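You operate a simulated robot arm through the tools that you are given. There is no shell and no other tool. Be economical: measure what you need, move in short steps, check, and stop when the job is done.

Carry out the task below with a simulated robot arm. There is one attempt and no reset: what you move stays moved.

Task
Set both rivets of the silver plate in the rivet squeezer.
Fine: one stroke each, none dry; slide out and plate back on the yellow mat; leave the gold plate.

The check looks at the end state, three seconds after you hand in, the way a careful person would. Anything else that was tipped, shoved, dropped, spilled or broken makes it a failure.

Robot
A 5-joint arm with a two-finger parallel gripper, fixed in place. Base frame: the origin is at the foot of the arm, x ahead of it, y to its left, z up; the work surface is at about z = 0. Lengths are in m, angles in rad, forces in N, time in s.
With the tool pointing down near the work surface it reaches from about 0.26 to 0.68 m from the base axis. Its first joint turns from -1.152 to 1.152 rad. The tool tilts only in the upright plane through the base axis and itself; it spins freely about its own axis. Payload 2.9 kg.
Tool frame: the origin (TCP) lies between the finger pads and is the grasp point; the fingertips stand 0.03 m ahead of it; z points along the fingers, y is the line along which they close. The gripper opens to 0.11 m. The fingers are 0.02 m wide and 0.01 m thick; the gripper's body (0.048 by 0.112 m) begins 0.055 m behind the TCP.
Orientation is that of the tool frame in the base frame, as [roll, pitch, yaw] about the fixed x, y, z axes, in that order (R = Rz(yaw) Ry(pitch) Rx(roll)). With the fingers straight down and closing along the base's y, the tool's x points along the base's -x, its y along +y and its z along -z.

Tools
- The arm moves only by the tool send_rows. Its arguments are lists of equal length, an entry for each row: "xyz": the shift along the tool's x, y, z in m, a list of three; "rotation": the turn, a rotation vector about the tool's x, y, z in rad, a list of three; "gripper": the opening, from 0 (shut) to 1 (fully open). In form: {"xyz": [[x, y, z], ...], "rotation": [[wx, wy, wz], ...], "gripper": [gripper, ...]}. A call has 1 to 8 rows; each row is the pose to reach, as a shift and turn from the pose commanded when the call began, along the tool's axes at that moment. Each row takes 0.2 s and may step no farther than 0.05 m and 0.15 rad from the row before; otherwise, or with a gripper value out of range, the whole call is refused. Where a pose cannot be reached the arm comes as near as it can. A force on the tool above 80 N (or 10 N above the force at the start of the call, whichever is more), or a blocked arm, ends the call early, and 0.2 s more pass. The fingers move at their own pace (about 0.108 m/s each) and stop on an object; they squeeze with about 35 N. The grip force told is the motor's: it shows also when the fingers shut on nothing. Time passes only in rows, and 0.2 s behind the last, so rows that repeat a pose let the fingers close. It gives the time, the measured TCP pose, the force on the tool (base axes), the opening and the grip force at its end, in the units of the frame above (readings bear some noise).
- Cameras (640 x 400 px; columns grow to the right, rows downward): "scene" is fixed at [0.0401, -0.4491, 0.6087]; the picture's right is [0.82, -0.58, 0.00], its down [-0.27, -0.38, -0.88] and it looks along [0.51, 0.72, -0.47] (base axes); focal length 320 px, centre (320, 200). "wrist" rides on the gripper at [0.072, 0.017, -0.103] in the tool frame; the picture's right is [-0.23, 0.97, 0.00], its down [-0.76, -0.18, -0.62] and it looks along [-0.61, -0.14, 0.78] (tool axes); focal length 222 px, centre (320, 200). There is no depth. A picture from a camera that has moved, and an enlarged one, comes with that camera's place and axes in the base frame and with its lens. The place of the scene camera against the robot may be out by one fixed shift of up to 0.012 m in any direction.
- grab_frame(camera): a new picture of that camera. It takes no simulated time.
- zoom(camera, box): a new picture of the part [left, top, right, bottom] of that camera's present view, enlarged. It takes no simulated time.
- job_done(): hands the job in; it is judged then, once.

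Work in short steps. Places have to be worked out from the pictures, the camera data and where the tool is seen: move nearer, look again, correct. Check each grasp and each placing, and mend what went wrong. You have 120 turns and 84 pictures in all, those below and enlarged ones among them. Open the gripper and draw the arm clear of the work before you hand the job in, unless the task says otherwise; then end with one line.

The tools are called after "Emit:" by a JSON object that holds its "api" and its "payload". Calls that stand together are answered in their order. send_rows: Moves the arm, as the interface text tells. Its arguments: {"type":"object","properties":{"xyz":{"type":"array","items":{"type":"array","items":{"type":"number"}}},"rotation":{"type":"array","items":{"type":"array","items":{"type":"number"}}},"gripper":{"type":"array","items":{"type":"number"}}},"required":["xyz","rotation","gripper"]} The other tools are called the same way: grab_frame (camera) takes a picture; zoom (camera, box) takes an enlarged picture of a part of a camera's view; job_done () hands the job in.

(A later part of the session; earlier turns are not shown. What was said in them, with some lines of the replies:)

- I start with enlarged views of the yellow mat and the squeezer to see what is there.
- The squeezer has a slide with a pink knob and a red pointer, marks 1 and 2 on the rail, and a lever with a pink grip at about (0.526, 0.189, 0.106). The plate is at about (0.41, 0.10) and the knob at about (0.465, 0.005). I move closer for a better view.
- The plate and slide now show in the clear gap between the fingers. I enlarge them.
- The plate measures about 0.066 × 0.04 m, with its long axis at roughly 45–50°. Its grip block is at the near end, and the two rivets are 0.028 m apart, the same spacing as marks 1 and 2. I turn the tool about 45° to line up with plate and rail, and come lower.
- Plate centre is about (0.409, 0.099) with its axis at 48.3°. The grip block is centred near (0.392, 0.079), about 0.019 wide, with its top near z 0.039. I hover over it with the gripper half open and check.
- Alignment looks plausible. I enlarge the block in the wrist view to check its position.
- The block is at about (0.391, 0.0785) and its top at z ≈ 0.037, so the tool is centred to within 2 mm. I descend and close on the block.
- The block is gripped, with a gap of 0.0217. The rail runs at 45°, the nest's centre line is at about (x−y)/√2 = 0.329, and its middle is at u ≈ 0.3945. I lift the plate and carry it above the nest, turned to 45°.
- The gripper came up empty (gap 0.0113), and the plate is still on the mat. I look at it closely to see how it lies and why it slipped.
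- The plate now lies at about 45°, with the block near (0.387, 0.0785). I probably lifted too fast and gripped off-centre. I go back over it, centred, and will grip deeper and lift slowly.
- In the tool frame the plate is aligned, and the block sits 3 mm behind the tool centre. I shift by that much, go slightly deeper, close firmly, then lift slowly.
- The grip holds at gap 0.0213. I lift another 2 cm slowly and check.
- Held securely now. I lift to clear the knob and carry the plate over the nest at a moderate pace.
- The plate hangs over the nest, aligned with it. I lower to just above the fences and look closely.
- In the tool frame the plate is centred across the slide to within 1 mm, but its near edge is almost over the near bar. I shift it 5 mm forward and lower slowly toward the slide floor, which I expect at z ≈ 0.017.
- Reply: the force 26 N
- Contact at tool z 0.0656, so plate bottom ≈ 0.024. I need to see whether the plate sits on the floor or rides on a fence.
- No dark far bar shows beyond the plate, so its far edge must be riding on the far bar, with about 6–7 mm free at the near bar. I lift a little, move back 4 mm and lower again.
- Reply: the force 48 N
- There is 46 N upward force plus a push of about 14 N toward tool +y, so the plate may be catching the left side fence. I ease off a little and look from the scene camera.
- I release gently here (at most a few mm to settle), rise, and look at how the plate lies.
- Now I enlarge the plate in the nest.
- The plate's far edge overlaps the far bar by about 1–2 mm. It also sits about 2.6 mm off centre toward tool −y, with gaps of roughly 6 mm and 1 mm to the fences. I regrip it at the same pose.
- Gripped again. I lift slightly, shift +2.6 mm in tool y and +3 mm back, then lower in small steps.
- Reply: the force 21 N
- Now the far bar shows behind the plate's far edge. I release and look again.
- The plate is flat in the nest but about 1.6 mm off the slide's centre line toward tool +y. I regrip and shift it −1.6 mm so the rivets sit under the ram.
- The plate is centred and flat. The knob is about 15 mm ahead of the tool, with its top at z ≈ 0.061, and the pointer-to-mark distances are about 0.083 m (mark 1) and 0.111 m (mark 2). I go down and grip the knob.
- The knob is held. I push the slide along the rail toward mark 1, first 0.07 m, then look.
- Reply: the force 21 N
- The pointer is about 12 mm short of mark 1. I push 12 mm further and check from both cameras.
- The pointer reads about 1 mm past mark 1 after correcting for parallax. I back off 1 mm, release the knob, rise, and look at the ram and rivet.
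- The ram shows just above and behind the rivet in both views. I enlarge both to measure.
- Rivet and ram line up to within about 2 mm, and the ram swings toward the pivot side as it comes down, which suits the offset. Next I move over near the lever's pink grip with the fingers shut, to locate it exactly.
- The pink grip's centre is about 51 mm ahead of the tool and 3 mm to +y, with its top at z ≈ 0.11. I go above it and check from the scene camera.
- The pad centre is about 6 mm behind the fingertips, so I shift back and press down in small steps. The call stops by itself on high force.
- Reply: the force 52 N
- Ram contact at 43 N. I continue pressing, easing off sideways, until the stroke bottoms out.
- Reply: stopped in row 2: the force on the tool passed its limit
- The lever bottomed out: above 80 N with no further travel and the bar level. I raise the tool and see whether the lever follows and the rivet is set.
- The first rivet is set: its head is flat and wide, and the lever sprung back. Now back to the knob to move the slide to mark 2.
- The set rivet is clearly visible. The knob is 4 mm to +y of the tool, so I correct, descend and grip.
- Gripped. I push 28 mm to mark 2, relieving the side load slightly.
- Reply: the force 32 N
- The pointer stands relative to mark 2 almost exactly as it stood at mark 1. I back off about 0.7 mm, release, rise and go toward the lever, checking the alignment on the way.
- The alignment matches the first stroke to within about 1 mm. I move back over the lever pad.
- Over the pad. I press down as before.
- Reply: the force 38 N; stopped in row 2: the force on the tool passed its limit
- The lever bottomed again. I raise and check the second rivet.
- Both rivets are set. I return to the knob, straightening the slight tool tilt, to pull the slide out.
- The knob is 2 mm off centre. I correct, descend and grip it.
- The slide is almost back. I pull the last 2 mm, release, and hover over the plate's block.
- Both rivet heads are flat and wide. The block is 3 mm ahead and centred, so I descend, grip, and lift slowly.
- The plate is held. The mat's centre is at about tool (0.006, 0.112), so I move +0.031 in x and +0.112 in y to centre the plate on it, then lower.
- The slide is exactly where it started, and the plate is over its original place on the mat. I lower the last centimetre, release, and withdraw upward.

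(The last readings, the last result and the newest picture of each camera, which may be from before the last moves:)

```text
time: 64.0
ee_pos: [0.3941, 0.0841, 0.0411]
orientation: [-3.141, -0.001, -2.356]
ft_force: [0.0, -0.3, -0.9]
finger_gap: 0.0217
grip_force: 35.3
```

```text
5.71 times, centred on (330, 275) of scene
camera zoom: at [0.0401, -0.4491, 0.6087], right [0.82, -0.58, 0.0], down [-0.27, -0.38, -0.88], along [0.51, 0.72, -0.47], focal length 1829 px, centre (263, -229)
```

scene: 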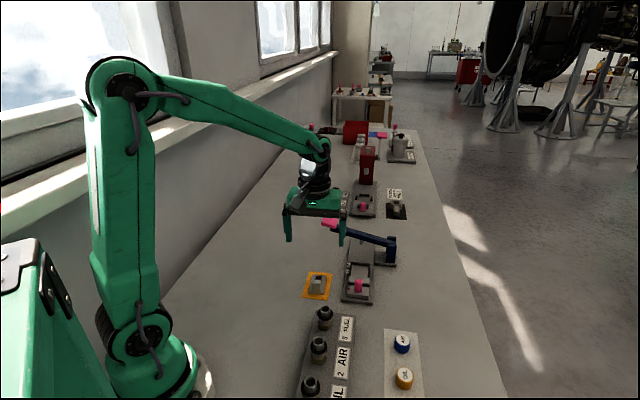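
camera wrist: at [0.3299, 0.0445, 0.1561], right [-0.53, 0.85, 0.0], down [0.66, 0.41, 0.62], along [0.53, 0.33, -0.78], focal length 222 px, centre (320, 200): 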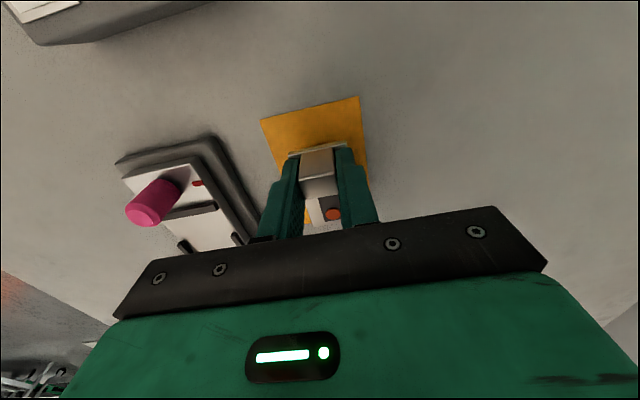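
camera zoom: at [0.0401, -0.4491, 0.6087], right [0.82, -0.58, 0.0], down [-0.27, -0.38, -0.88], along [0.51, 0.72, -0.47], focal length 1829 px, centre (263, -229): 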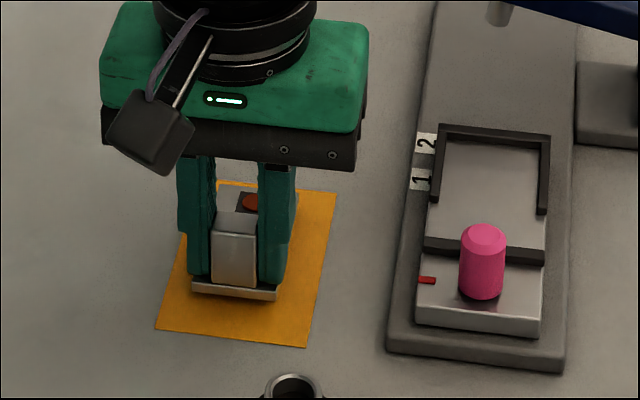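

There is no contact force yet, and the plate sits about 4 mm far of the mat's middle. I shift 4 mm back and lower until it touches.

Emit:
{"api": "send_rows", "payload": {"xyz": [[0.002, 0, 0], [0.004, 0, 0], [0.004, 0, 0.0015], [0.004, 0, 0.003], [0.004, 0, 0.004]], "rotation": [[0, 0, 0], [0, 0, 0], [0, 0, 0], [0, 0, 0], [0, 0, 0]], "gripper": [0, 0, 0, 0, 0]}}

```text
time: 65.2
ee_pos: [0.3905, 0.0829, 0.0387]
orientation: [-3.141, 0.003, -2.356]
ft_force: [-0.1, -0.2, -1.9]
finger_gap: 0.0216
grip_force: 35.1
```

Still hanging by weight; I lower a little more.

Emit:
{"api": "send_rows", "payload": {"xyz": [[0, 0, 0.0012], [0, 0, 0.0024], [0, 0, 0.0036]], "rotation": [[0, 0, 0], [0, 0, 0], [0, 0, 0]], "gripper": [0, 0, 0]}}

Emit:
{"api": "zoom", "payload": {"camera": "scene", "box": [300, 260, 350, 300]}}

```text
time: 66.0
ee_pos: [0.3907, 0.0823, 0.036]
orientation: [-3.14, 0.002, -2.356]
ft_force: [-7.6, -4.3, 24.4]
finger_gap: 0.022
grip_force: 34.9
```

```text
10.00 times, centred on (325, 280) of scene
camera zoom: at [0.0399, -0.4492, 0.6087], right [0.82, -0.58, 0.0], down [-0.27, -0.38, -0.88], along [0.51, 0.72, -0.47], focal length 3201 px, centre (270, -600)
```

zoom: 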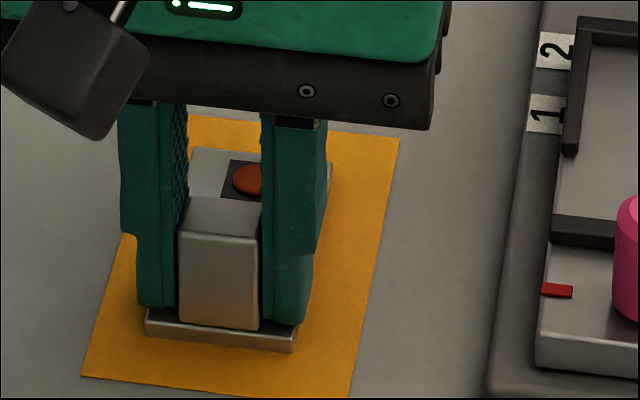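

The plate is down on the mat with contact felt, and inside the mat's edges. I ease off, open, and withdraw straight up and away.

Emit:
{"api": "send_rows", "payload": {"xyz": [[0, 0, -0.0015], [0, 0, -0.0015], [0, 0, -0.0015], [0, 0, -0.012], [0, 0, -0.05], [0, 0, -0.09], [0.01, 0.03, -0.13], [0.02, 0.06, -0.16]], "rotation": [[0, 0, 0], [0, 0, 0], [0, 0, 0], [0, 0, 0], [0, 0, 0], [0, 0, 0], [0, 0, 0], [0, 0, 0]], "gripper": [0, 0.4, 0.4, 0.4, 0.5, 0.7, 1, 1]}}

Emit:
{"api": "zoom", "payload": {"camera": "scene", "box": [280, 210, 410, 310]}}

Emit:
{"api": "grab_frame", "payload": {"camera": "wrist"}}

Emit:
{"api": "grab_frame", "payload": {"camera": "scene"}}

```text
refused: row 7 steps farther than a row can; nothing moved
```

```text
4.00 times, centred on (345, 260) of scene
camera zoom: at [0.0399, -0.4492, 0.6087], right [0.82, -0.58, 0.0], down [-0.27, -0.38, -0.88], along [0.51, 0.72, -0.47], focal length 1280 px, centre (220, -40)
```

zoom: 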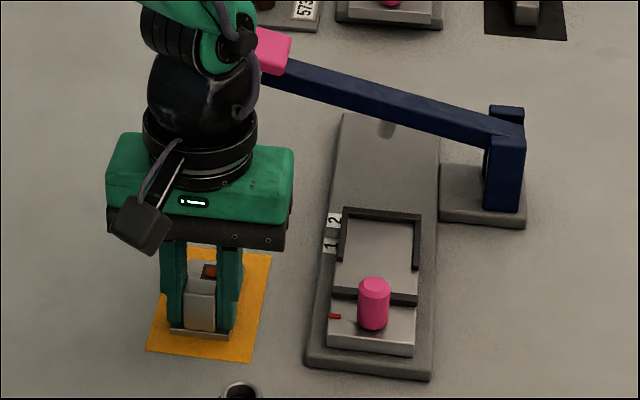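

```text
5 pictures are left
camera wrist: at [0.3273, 0.0416, 0.1393], right [-0.53, 0.85, 0.0], down [0.66, 0.41, 0.62], along [0.53, 0.33, -0.78], focal length 222 px, centre (320, 200)
```

wrist: 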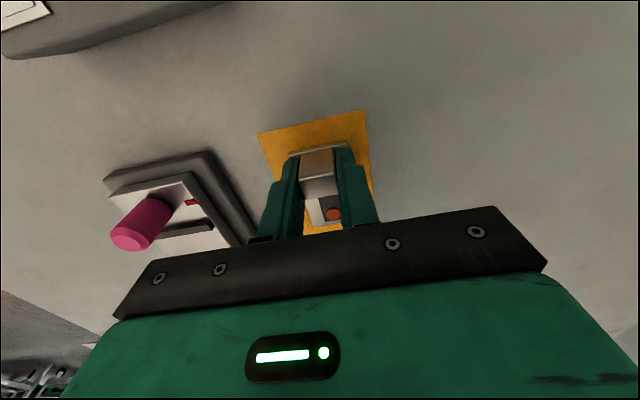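

```text
4 pictures are left
```

scene: 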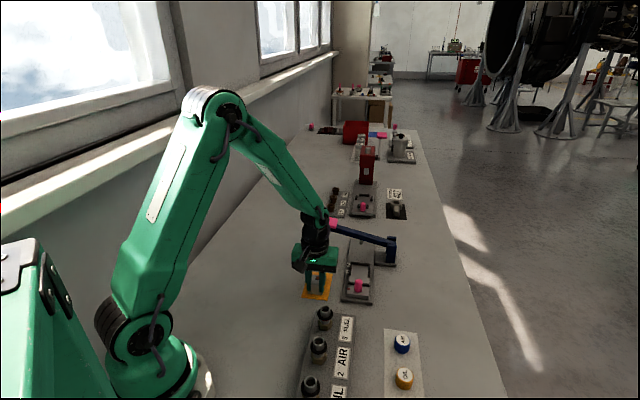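

The call was refused because one row stepped too far, so nothing moved. I repeat it with smaller steps.

Emit:
{"api": "send_rows", "payload": {"xyz": [[0, 0, -0.0015], [0, 0, -0.0015], [0, 0, -0.0015], [0, 0, -0.012], [0, 0, -0.045], [0, 0, -0.085], [0, 0, -0.125], [0.03, 0.02, -0.145]], "rotation": [[0, 0, 0], [0, 0, 0], [0, 0, 0], [0, 0, 0], [0, 0, 0], [0, 0, 0], [0, 0, 0], [0, 0, 0]], "gripper": [0, 0.4, 0.4, 0.4, 0.5, 0.7, 1, 1]}}

Emit:
{"api": "zoom", "payload": {"camera": "scene", "box": [280, 210, 410, 310]}}

Emit:
{"api": "zoom", "payload": {"camera": "wrist", "box": [200, 60, 400, 220]}}

```text
time: 67.8
ee_pos: [0.3552, 0.0724, 0.1798]
orientation: [-3.141, 0.0, -2.355]
ft_force: [-0.8, -1.0, -0.9]
finger_gap: 0.1099
grip_force: 0.1
```

```text
4.00 times, centred on (345, 260) of scene
camera zoom: at [0.0401, -0.4491, 0.6087], right [0.82, -0.58, 0.0], down [-0.27, -0.38, -0.88], along [0.51, 0.72, -0.47], focal length 1280 px, centre (220, -40)
```

zoom: 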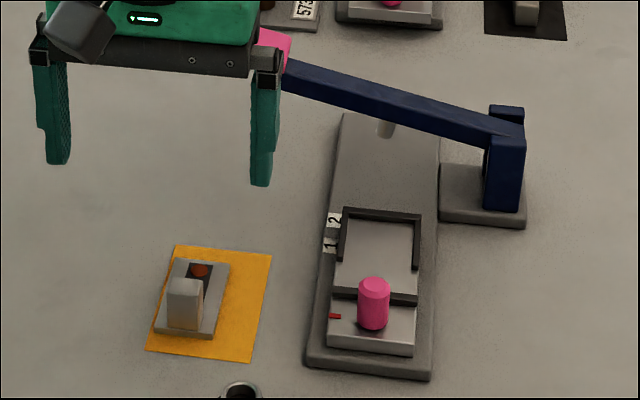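

```text
2.50 times, centred on (300, 140) of wrist
camera zoom: at [0.2919, 0.0329, 0.2837], right [-0.53, 0.85, 0.0], down [0.66, 0.41, 0.62], along [0.53, 0.33, -0.78], focal length 555 px, centre (370, 350)
```

zoom: 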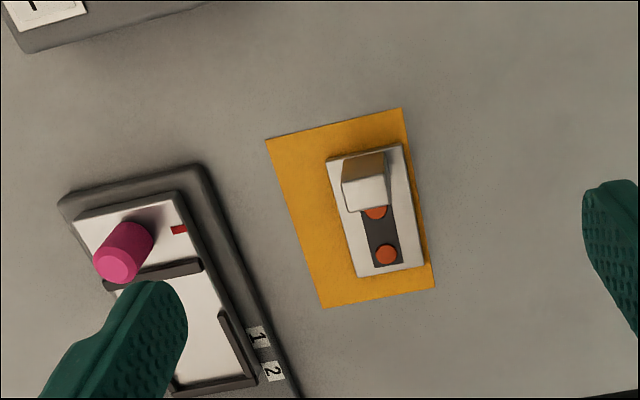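

The opening fingers dragged the plate 12 mm sideways, because the tips were pressed on it. It is still on the mat but at its edge, so I'll re-centre it: approach, grip higher, and lift slightly.

Emit:
{"api": "send_rows", "payload": {"xyz": [[-0.015, -0.004, 0.03], [-0.03, -0.0079, 0.07], [-0.03, -0.0079, 0.11], [-0.03, -0.0079, 0.13], [-0.03, -0.0079, 0.137], [-0.03, -0.0079, 0.137], [-0.03, -0.0079, 0.137], [-0.03, -0.0079, 0.137]], "rotation": [[0, 0, 0], [0, 0, 0], [0, 0, 0], [0, 0, 0], [0, 0, 0], [0, 0, 0], [0, 0, 0], [0, 0, 0]], "gripper": [0.45, 0.45, 0.45, 0.45, 0.45, 0, 0, 0]}}

Emit:
{"api": "send_rows", "payload": {"xyz": [[0, 0, -0.003], [0, 0, -0.006], [-0.001, -0.004, -0.006], [-0.002, -0.008, -0.006], [-0.002, -0.0118, -0.006], [-0.002, -0.0118, -0.003], [-0.002, -0.0118, -0.001], [-0.002, -0.0118, -0.0003]], "rotation": [[0, 0, 0], [0, 0, 0], [0, 0, 0], [0, 0, 0], [0, 0, 0], [0, 0, 0], [0, 0, 0], [0, 0, 0]], "gripper": [0, 0, 0, 0, 0, 0, 0, 0]}}

```text
time: 69.6
ee_pos: [0.3823, 0.0898, 0.0413]
orientation: [-3.14, -0.002, -2.356]
ft_force: [-0.5, 0.4, 0.9]
finger_gap: 0.0214
grip_force: 34.7
```

```text
time: 71.4
ee_pos: [0.3917, 0.0832, 0.0428]
orientation: [-3.141, 0.001, -2.355]
ft_force: [-0.5, -0.3, -2.2]
finger_gap: 0.0217
grip_force: 35.0
```

The plate hangs just at the mat surface, with no press. I open in place and withdraw straight up.

Emit:
{"api": "send_rows", "payload": {"xyz": [[0, 0, 0], [0, 0, 0], [0, 0, 0], [0, 0, -0.015], [0, 0, -0.05], [0, 0, -0.09], [0, 0, -0.13], [0.03, 0.02, -0.15]], "rotation": [[0, 0, 0], [0, 0, 0], [0, 0, 0], [0, 0, 0], [0, 0, 0], [0, 0, 0], [0, 0, 0], [0, 0, 0]], "gripper": [0.3, 0.45, 0.45, 0.45, 0.45, 0.7, 1, 1]}}

Emit:
{"api": "zoom", "payload": {"camera": "wrist", "box": [200, 60, 400, 220]}}

```text
time: 73.2
ee_pos: [0.3581, 0.0779, 0.192]
orientation: [-3.141, 0.002, -2.356]
ft_force: [0.9, 0.2, -0.1]
finger_gap: 0.1101
grip_force: 0.1
```

```text
2.50 times, centred on (300, 140) of wrist
camera zoom: at [0.2938, 0.0375, 0.296], right [-0.53, 0.85, 0.0], down [0.66, 0.41, 0.62], along [0.53, 0.33, -0.78], focal length 555 px, centre (370, 350)
```

zoom: 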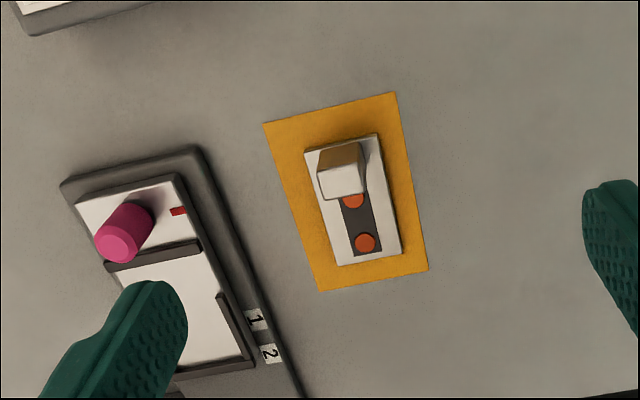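

The plate lies centred on the mat with both rivets set, the slide is out, and the lever is up. I draw the arm further up and hand in.

Emit:
{"api": "send_rows", "payload": {"xyz": [[0.01, 0.02, -0.03], [0.02, 0.04, -0.06], [0.03, 0.06, -0.09], [0.03, 0.06, -0.09]], "rotation": [[0, 0, 0], [0, 0, 0], [0, 0, 0], [0, 0, 0]], "gripper": [1, 1, 1, 1]}}

Emit:
{"api": "job_done", "payload": {}}

```text
time: 74.2
ee_pos: [0.293, 0.0985, 0.2819]
orientation: [3.141, 0.001, -2.356]
ft_force: [0.4, -0.4, 1.3]
finger_gap: 0.1103
grip_force: 0.1
```

```text
The job is handed in.
```

Both rivets of the silver plate are set with one stroke each and none dry, the slide is out, the plate is back on the yellow mat, and I never saw or touched a gold plate.
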